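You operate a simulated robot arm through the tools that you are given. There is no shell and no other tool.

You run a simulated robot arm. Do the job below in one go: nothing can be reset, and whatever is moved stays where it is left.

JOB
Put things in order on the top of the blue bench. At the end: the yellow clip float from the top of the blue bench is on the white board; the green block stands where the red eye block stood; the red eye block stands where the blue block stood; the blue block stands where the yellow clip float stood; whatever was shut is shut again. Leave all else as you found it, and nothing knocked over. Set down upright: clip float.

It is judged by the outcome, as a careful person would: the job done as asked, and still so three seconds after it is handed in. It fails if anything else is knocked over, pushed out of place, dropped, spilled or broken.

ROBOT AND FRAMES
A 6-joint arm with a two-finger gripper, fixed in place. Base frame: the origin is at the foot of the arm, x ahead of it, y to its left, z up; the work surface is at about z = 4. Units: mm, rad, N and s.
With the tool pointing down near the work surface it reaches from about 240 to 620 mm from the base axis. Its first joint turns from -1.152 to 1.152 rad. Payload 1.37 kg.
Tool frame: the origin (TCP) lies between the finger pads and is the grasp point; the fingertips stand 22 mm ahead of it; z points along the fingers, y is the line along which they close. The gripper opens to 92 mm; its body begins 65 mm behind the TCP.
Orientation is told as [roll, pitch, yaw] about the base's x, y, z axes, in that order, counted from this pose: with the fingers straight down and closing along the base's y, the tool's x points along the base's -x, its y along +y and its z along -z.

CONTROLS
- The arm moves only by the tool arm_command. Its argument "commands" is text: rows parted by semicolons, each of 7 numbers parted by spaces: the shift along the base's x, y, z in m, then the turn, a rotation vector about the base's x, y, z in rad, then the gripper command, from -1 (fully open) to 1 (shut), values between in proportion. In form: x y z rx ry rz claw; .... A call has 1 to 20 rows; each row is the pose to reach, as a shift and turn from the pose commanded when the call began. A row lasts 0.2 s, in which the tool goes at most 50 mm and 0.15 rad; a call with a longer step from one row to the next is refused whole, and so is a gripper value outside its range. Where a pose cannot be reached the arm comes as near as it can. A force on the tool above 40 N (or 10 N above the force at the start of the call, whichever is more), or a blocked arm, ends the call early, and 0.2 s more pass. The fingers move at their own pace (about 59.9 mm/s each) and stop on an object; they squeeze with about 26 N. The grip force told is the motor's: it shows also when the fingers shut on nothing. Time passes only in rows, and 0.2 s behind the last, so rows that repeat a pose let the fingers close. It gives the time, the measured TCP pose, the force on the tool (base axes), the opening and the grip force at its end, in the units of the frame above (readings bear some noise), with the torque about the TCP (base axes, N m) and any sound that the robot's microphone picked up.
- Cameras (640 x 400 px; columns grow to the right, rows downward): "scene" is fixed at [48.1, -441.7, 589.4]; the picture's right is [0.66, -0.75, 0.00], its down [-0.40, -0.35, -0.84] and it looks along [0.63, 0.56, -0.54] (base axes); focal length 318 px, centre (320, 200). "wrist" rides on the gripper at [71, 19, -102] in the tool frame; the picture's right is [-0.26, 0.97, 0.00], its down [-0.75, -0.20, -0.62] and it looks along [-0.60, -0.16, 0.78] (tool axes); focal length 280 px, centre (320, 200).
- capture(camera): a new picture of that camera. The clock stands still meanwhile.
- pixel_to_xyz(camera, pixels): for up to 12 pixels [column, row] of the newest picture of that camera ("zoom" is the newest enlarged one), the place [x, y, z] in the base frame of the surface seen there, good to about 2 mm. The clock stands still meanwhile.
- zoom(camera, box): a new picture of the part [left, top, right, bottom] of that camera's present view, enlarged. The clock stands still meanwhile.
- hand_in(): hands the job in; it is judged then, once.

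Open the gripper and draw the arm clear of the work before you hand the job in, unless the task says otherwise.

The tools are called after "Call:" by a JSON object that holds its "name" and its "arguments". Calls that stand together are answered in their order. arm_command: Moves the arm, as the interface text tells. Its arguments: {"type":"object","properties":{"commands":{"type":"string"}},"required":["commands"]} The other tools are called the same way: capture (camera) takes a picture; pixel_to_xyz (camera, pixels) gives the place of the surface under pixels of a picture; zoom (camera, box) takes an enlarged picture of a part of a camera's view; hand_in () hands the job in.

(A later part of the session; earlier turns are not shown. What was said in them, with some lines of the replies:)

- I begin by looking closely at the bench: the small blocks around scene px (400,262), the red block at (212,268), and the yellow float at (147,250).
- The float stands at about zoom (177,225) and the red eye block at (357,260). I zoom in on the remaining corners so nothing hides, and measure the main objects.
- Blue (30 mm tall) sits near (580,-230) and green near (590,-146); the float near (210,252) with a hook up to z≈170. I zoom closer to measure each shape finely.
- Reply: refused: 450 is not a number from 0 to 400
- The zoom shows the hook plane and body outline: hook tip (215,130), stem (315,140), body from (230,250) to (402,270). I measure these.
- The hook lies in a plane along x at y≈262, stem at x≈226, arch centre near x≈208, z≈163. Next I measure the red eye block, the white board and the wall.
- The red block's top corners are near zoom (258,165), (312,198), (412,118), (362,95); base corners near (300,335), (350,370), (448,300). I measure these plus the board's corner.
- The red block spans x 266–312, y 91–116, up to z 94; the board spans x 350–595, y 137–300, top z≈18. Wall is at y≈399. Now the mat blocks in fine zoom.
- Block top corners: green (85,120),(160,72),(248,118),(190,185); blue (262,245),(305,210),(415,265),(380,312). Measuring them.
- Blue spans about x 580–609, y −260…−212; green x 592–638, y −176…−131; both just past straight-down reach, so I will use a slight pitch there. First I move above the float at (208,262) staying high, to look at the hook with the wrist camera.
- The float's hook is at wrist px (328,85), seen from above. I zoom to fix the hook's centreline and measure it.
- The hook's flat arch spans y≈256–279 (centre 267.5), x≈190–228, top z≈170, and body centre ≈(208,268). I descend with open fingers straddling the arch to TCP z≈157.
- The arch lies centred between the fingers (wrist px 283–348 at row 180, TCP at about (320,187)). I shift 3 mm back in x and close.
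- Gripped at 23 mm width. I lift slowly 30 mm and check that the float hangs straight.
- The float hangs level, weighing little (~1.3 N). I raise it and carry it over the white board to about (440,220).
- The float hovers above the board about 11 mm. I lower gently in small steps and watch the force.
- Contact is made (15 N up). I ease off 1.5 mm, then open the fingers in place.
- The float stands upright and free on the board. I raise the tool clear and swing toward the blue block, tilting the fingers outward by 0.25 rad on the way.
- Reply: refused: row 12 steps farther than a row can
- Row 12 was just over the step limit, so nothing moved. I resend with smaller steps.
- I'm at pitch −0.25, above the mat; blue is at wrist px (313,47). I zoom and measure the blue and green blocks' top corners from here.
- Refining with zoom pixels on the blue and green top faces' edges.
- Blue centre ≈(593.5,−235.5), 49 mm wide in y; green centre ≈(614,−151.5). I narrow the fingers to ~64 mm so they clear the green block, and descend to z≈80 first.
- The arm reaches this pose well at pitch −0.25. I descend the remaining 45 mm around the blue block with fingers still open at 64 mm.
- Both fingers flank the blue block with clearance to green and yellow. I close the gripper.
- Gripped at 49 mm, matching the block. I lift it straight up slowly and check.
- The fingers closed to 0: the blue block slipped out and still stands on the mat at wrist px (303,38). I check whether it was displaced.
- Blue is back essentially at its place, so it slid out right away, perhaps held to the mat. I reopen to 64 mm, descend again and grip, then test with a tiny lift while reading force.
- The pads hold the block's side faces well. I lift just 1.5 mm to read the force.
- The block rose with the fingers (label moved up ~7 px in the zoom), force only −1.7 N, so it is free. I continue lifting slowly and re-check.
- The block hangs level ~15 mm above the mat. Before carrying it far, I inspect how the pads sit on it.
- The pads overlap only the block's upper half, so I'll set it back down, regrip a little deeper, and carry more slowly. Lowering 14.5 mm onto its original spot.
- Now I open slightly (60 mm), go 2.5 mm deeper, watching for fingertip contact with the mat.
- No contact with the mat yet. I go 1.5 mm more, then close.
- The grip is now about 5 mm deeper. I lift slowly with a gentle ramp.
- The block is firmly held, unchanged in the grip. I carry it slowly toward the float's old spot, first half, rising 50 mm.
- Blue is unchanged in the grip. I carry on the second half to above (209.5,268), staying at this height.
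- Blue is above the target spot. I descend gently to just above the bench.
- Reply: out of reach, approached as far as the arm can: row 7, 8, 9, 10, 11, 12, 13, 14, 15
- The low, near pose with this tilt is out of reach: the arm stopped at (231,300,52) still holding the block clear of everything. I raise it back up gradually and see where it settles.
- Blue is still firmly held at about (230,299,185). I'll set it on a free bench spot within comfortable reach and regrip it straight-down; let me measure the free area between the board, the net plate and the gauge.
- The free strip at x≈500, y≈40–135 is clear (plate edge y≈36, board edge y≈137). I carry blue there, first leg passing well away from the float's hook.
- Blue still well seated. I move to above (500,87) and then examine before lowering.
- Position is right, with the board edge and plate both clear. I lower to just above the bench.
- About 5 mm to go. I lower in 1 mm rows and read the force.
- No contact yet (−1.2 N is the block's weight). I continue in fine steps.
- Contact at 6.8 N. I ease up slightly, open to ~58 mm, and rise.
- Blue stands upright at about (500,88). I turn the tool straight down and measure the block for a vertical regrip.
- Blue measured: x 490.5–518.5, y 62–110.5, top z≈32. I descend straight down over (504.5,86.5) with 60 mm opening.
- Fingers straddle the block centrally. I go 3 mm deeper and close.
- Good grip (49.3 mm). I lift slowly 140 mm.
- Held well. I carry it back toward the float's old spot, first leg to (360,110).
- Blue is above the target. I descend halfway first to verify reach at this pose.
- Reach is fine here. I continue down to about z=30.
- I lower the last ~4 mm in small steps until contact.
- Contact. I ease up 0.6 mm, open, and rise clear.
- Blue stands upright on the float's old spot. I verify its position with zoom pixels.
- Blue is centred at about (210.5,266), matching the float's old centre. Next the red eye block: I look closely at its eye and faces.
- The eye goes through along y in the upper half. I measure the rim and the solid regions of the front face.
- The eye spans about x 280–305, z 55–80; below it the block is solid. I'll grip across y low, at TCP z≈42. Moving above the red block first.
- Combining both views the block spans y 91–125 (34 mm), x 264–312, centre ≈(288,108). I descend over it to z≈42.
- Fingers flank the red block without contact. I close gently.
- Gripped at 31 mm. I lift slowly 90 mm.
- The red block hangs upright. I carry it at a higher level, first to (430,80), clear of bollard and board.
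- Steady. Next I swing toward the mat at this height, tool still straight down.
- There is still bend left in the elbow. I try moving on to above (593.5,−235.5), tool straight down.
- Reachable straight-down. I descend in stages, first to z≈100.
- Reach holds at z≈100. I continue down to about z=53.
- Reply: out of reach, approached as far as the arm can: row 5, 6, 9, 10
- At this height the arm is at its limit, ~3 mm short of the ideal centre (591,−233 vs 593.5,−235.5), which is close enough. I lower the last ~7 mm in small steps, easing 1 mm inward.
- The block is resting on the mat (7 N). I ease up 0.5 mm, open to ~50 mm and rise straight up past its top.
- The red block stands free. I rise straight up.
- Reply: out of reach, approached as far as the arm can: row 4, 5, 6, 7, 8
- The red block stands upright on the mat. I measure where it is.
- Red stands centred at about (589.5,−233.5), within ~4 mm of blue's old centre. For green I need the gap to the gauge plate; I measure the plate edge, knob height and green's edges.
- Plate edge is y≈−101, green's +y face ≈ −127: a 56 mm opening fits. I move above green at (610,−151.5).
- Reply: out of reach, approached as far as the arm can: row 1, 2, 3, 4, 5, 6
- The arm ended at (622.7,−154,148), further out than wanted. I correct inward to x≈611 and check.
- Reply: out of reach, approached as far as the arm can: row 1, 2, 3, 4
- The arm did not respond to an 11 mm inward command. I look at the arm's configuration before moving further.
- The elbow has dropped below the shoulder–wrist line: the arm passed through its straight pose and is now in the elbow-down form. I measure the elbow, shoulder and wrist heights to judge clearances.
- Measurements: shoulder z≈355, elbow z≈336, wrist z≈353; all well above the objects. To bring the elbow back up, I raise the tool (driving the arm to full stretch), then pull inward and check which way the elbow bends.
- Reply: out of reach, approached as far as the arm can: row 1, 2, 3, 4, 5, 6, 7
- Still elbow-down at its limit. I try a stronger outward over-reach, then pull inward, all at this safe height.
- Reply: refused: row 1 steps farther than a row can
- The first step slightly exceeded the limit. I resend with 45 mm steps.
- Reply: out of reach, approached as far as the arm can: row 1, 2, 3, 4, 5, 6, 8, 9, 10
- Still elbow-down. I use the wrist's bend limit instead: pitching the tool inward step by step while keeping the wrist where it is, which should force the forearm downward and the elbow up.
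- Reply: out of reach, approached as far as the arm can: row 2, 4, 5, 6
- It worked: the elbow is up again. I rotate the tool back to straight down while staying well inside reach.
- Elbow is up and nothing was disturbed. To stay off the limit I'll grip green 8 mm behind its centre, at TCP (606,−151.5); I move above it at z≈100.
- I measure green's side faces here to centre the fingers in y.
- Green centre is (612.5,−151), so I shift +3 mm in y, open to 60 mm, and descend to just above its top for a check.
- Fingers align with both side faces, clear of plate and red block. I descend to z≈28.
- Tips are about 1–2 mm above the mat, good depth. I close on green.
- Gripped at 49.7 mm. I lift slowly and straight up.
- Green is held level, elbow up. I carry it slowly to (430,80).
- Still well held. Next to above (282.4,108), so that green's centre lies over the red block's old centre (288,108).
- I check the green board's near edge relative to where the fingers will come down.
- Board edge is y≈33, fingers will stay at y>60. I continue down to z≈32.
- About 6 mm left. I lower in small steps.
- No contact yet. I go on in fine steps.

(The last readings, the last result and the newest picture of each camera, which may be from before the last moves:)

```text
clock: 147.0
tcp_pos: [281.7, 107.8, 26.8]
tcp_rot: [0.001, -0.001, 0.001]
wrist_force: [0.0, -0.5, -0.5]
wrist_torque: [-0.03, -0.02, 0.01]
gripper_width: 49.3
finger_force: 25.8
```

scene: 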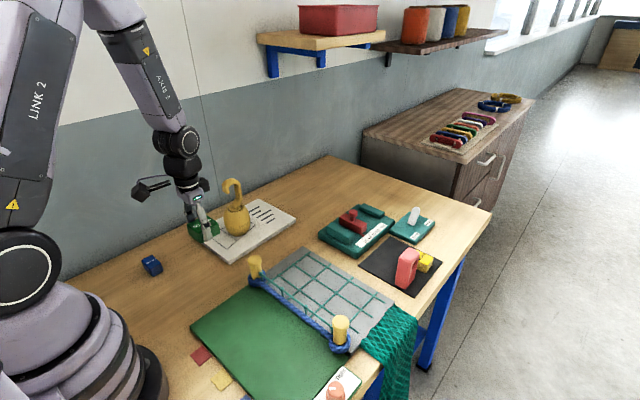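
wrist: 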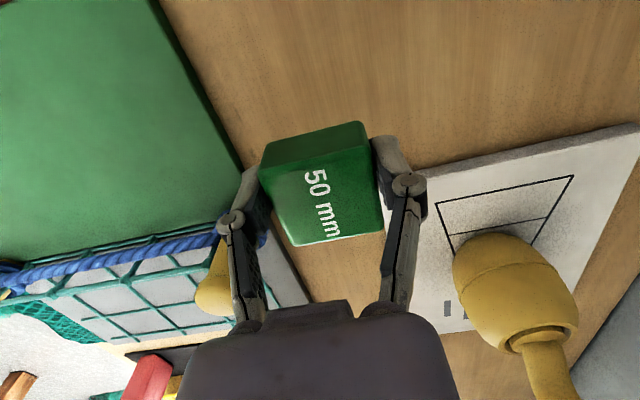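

Call:
{"name": "arm_command", "arguments": {"commands": "0 0 -0.0006 0 0 0 1; 0 0 -0.0011 0 0 0 1; 0 0 -0.0011 0 0 0 1"}}

```text
clock: 147.8
tcp_pos: [281.2, 108.1, 25.2]
tcp_rot: [0.0, -0.001, 0.001]
wrist_force: [-3.4, -1.7, 15.9]
wrist_torque: [-0.05, -0.18, -0.01]
gripper_width: 49.6
finger_force: 25.8
```

Contact at 16 N. I ease up 0.6 mm, open, and rise straight up.

Call:
{"name": "arm_command", "arguments": {"commands": "0 0 0.0006 0 0 0 0.6; 0 0 0.0006 0 0 0 -0.15; 0 0 0.0006 0 0 0 -0.32; 0 0 0.0006 0 0 0 -0.32; 0 0 0.01 0 0 0 -0.32; 0 0 0.03 0 0 0 -0.32; 0 0 0.065 0 0 0 -0.32; 0 0 0.105 0 0 0 -0.32; 0 0 0.145 0 0 0 -0.32; 0 0 0.185 0 0 0 -0.32; 0 0 0.22 0 0 0 -0.32; 0 0 0.22 0 0 0 -0.32"}}

Call:
{"name": "capture", "arguments": {"camera": "scene"}}

Call:
{"name": "zoom", "arguments": {"camera": "scene", "box": [150, 210, 278, 300]}}

Call:
{"name": "capture", "arguments": {"camera": "wrist"}}

```text
clock: 150.4
tcp_pos: [281.6, 107.5, 245.2]
tcp_rot: [0.0, 0.001, -0.001]
wrist_force: [0.4, 0.0, -0.4]
wrist_torque: [0.02, 0.04, 0.01]
gripper_width: 60.5
finger_force: 0.1
```

```text
taken
```

scene: 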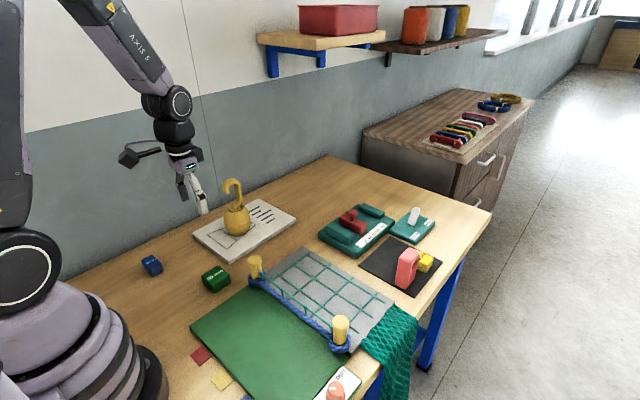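

```text
4.44 times, centred on (214, 255) of scene
```

zoom: 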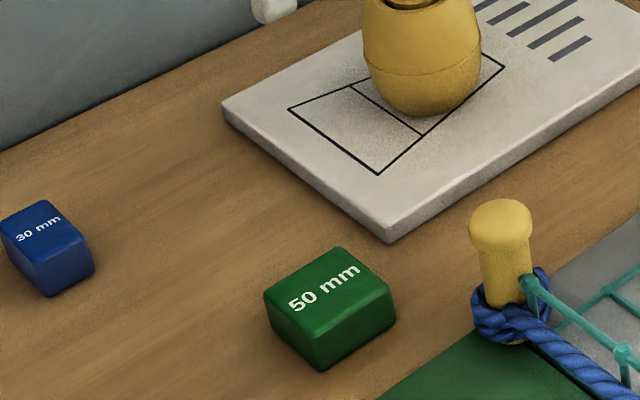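

```text
taken
```

wrist: 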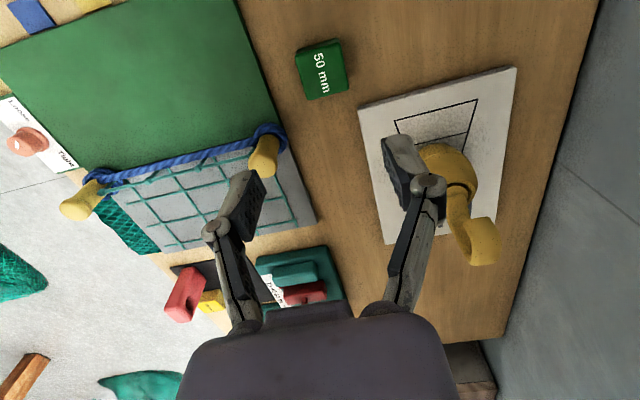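

Green stands flat at the red block's old spot. I verify positions of green, blue, red and the float.

Call:
{"name": "pixel_to_xyz", "arguments": {"camera": "zoom", "pixels": [[270, 290], [338, 250], [388, 288], [322, 332], [330, 290], [290, 330], [360, 340], [40, 230], [45, 205], [60, 255], [90, 240], [8, 235]]}}

Call:
{"name": "pixel_to_xyz", "arguments": {"camera": "wrist", "pixels": [[298, 70], [322, 70], [345, 65], [340, 45], [308, 95], [320, 48], [328, 92], [346, 85]]}}

Call:
{"name": "zoom", "arguments": {"camera": "scene", "box": [310, 190, 460, 300]}}

```text
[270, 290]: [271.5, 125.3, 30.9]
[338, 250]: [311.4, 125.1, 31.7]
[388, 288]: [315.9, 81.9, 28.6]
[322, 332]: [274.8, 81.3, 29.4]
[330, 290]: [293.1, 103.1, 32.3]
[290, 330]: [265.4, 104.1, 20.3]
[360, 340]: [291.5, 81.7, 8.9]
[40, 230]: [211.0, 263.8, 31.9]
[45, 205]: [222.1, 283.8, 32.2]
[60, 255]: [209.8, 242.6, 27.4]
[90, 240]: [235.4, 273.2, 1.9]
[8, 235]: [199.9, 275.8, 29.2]
```

```text
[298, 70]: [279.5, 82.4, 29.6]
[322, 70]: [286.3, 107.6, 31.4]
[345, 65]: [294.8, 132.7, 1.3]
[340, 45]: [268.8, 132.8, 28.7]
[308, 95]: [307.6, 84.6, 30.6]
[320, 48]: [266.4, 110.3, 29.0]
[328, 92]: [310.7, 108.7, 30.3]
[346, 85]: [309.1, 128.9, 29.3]
```

```text
3.64 times, centred on (385, 245) of scene
```

zoom: 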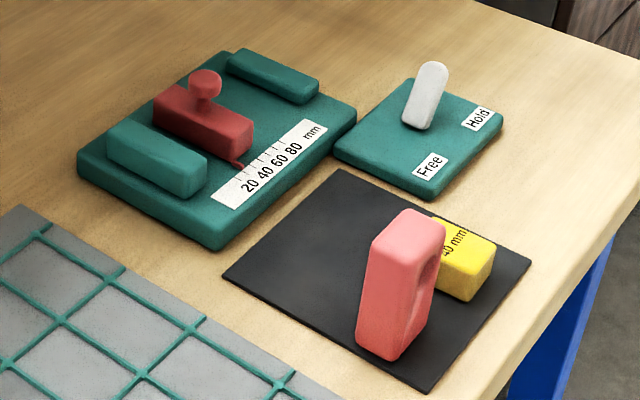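

All four are placed: green centre ≈(289.5,107), blue ≈(210.5,266), red ≈(589.5,−233.5), float upright on the board; lever and gauge are unchanged. I open fully and draw the arm back to its starting pose.

Call:
{"name": "arm_command", "arguments": {"commands": "0.01 -0.015 0.03 0 0 0 -1; 0.03 -0.045 0.055 0 0 0 -1; 0.05 -0.08 0.07 0 0 0 -1; 0.07 -0.115 0.078 0 0 0 -1; 0.09 -0.145 0.078 0 0 0 -1; 0.104 -0.165 0.078 0 0 0 -1; 0.104 -0.165 0.078 0 0 0 -1; 0.104 -0.165 0.078 0 0 0 -1"}}

Call:
{"name": "capture", "arguments": {"camera": "scene"}}

Call:
{"name": "zoom", "arguments": {"camera": "scene", "box": [120, 160, 320, 300]}}

Call:
{"name": "capture", "arguments": {"camera": "wrist"}}

```text
clock: 152.2
tcp_pos: [386.5, -57.9, 323.9]
tcp_rot: [0.0, 0.001, 0.0]
wrist_force: [0.4, 0.3, 0.5]
wrist_torque: [0.03, 0.02, -0.04]
gripper_width: 91.9
finger_force: 0.0
```

```text
taken
```

scene: 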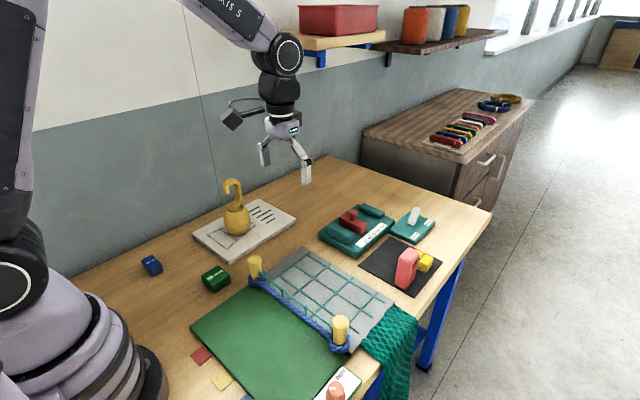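

```text
2.86 times, centred on (220, 230) of scene
```

zoom: 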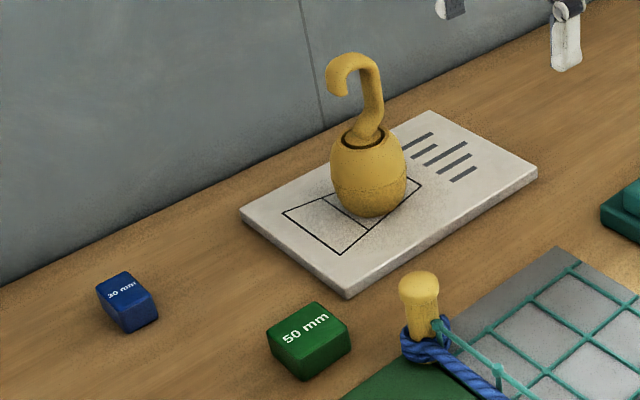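

```text
taken
```

wrist: 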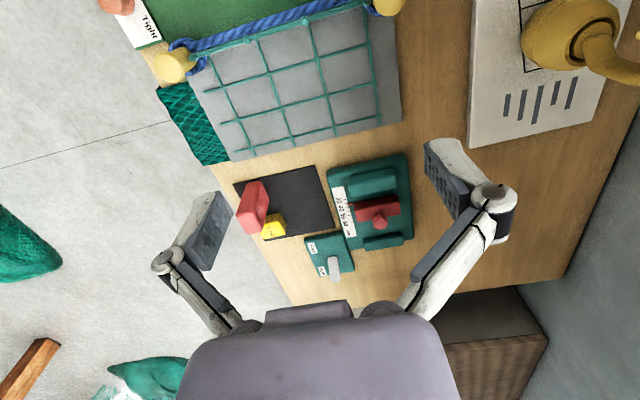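

The final views show everything standing as asked. The float is upright on the white board, blue, green and red are in their new places, the board, gauge, lever and net look unchanged, and the gripper is open and clear. I hand the job in.

Call:
{"name": "hand_in", "arguments": {}}

```text
The job is handed in.
```

I finished the job and handed it in. At the last look, everything was standing where you asked and nothing had been knocked over.

| Item | Now stands | Centre, x and y (mm) |
|---|---|---|
| Yellow clip float | Upright on the white board | about (440, 220) |
| Blue block | Where the clip float stood | about (210, 266), within 2–3 mm |
| Red eye block | Where the blue block stood, on the mat | about (590, -234), about 4 mm short of blue's old centre because the arm was at the limit of its reach there |
| Green block | Where the red eye block stood | about (290, 107), within 2 mm |

- **First blue grip:** The blue block slipped out of the fingers on the first lift. It stayed upright on the mat and barely moved.
- **Blue regrip:** I also set the blue block down briefly on a clear part of the bench to regrip it straight down before its final move.
- **Elbow flip:** While backing away from the red eye block the arm's elbow flipped downward. I corrected it at a safe height and it touched nothing.
- **Everything else:** Nothing had to be opened, so there was nothing to shut again. The yellow block, gauge, Hold lever, net and board look as they did at the start. The gripper is open and the arm is back at its starting pose.
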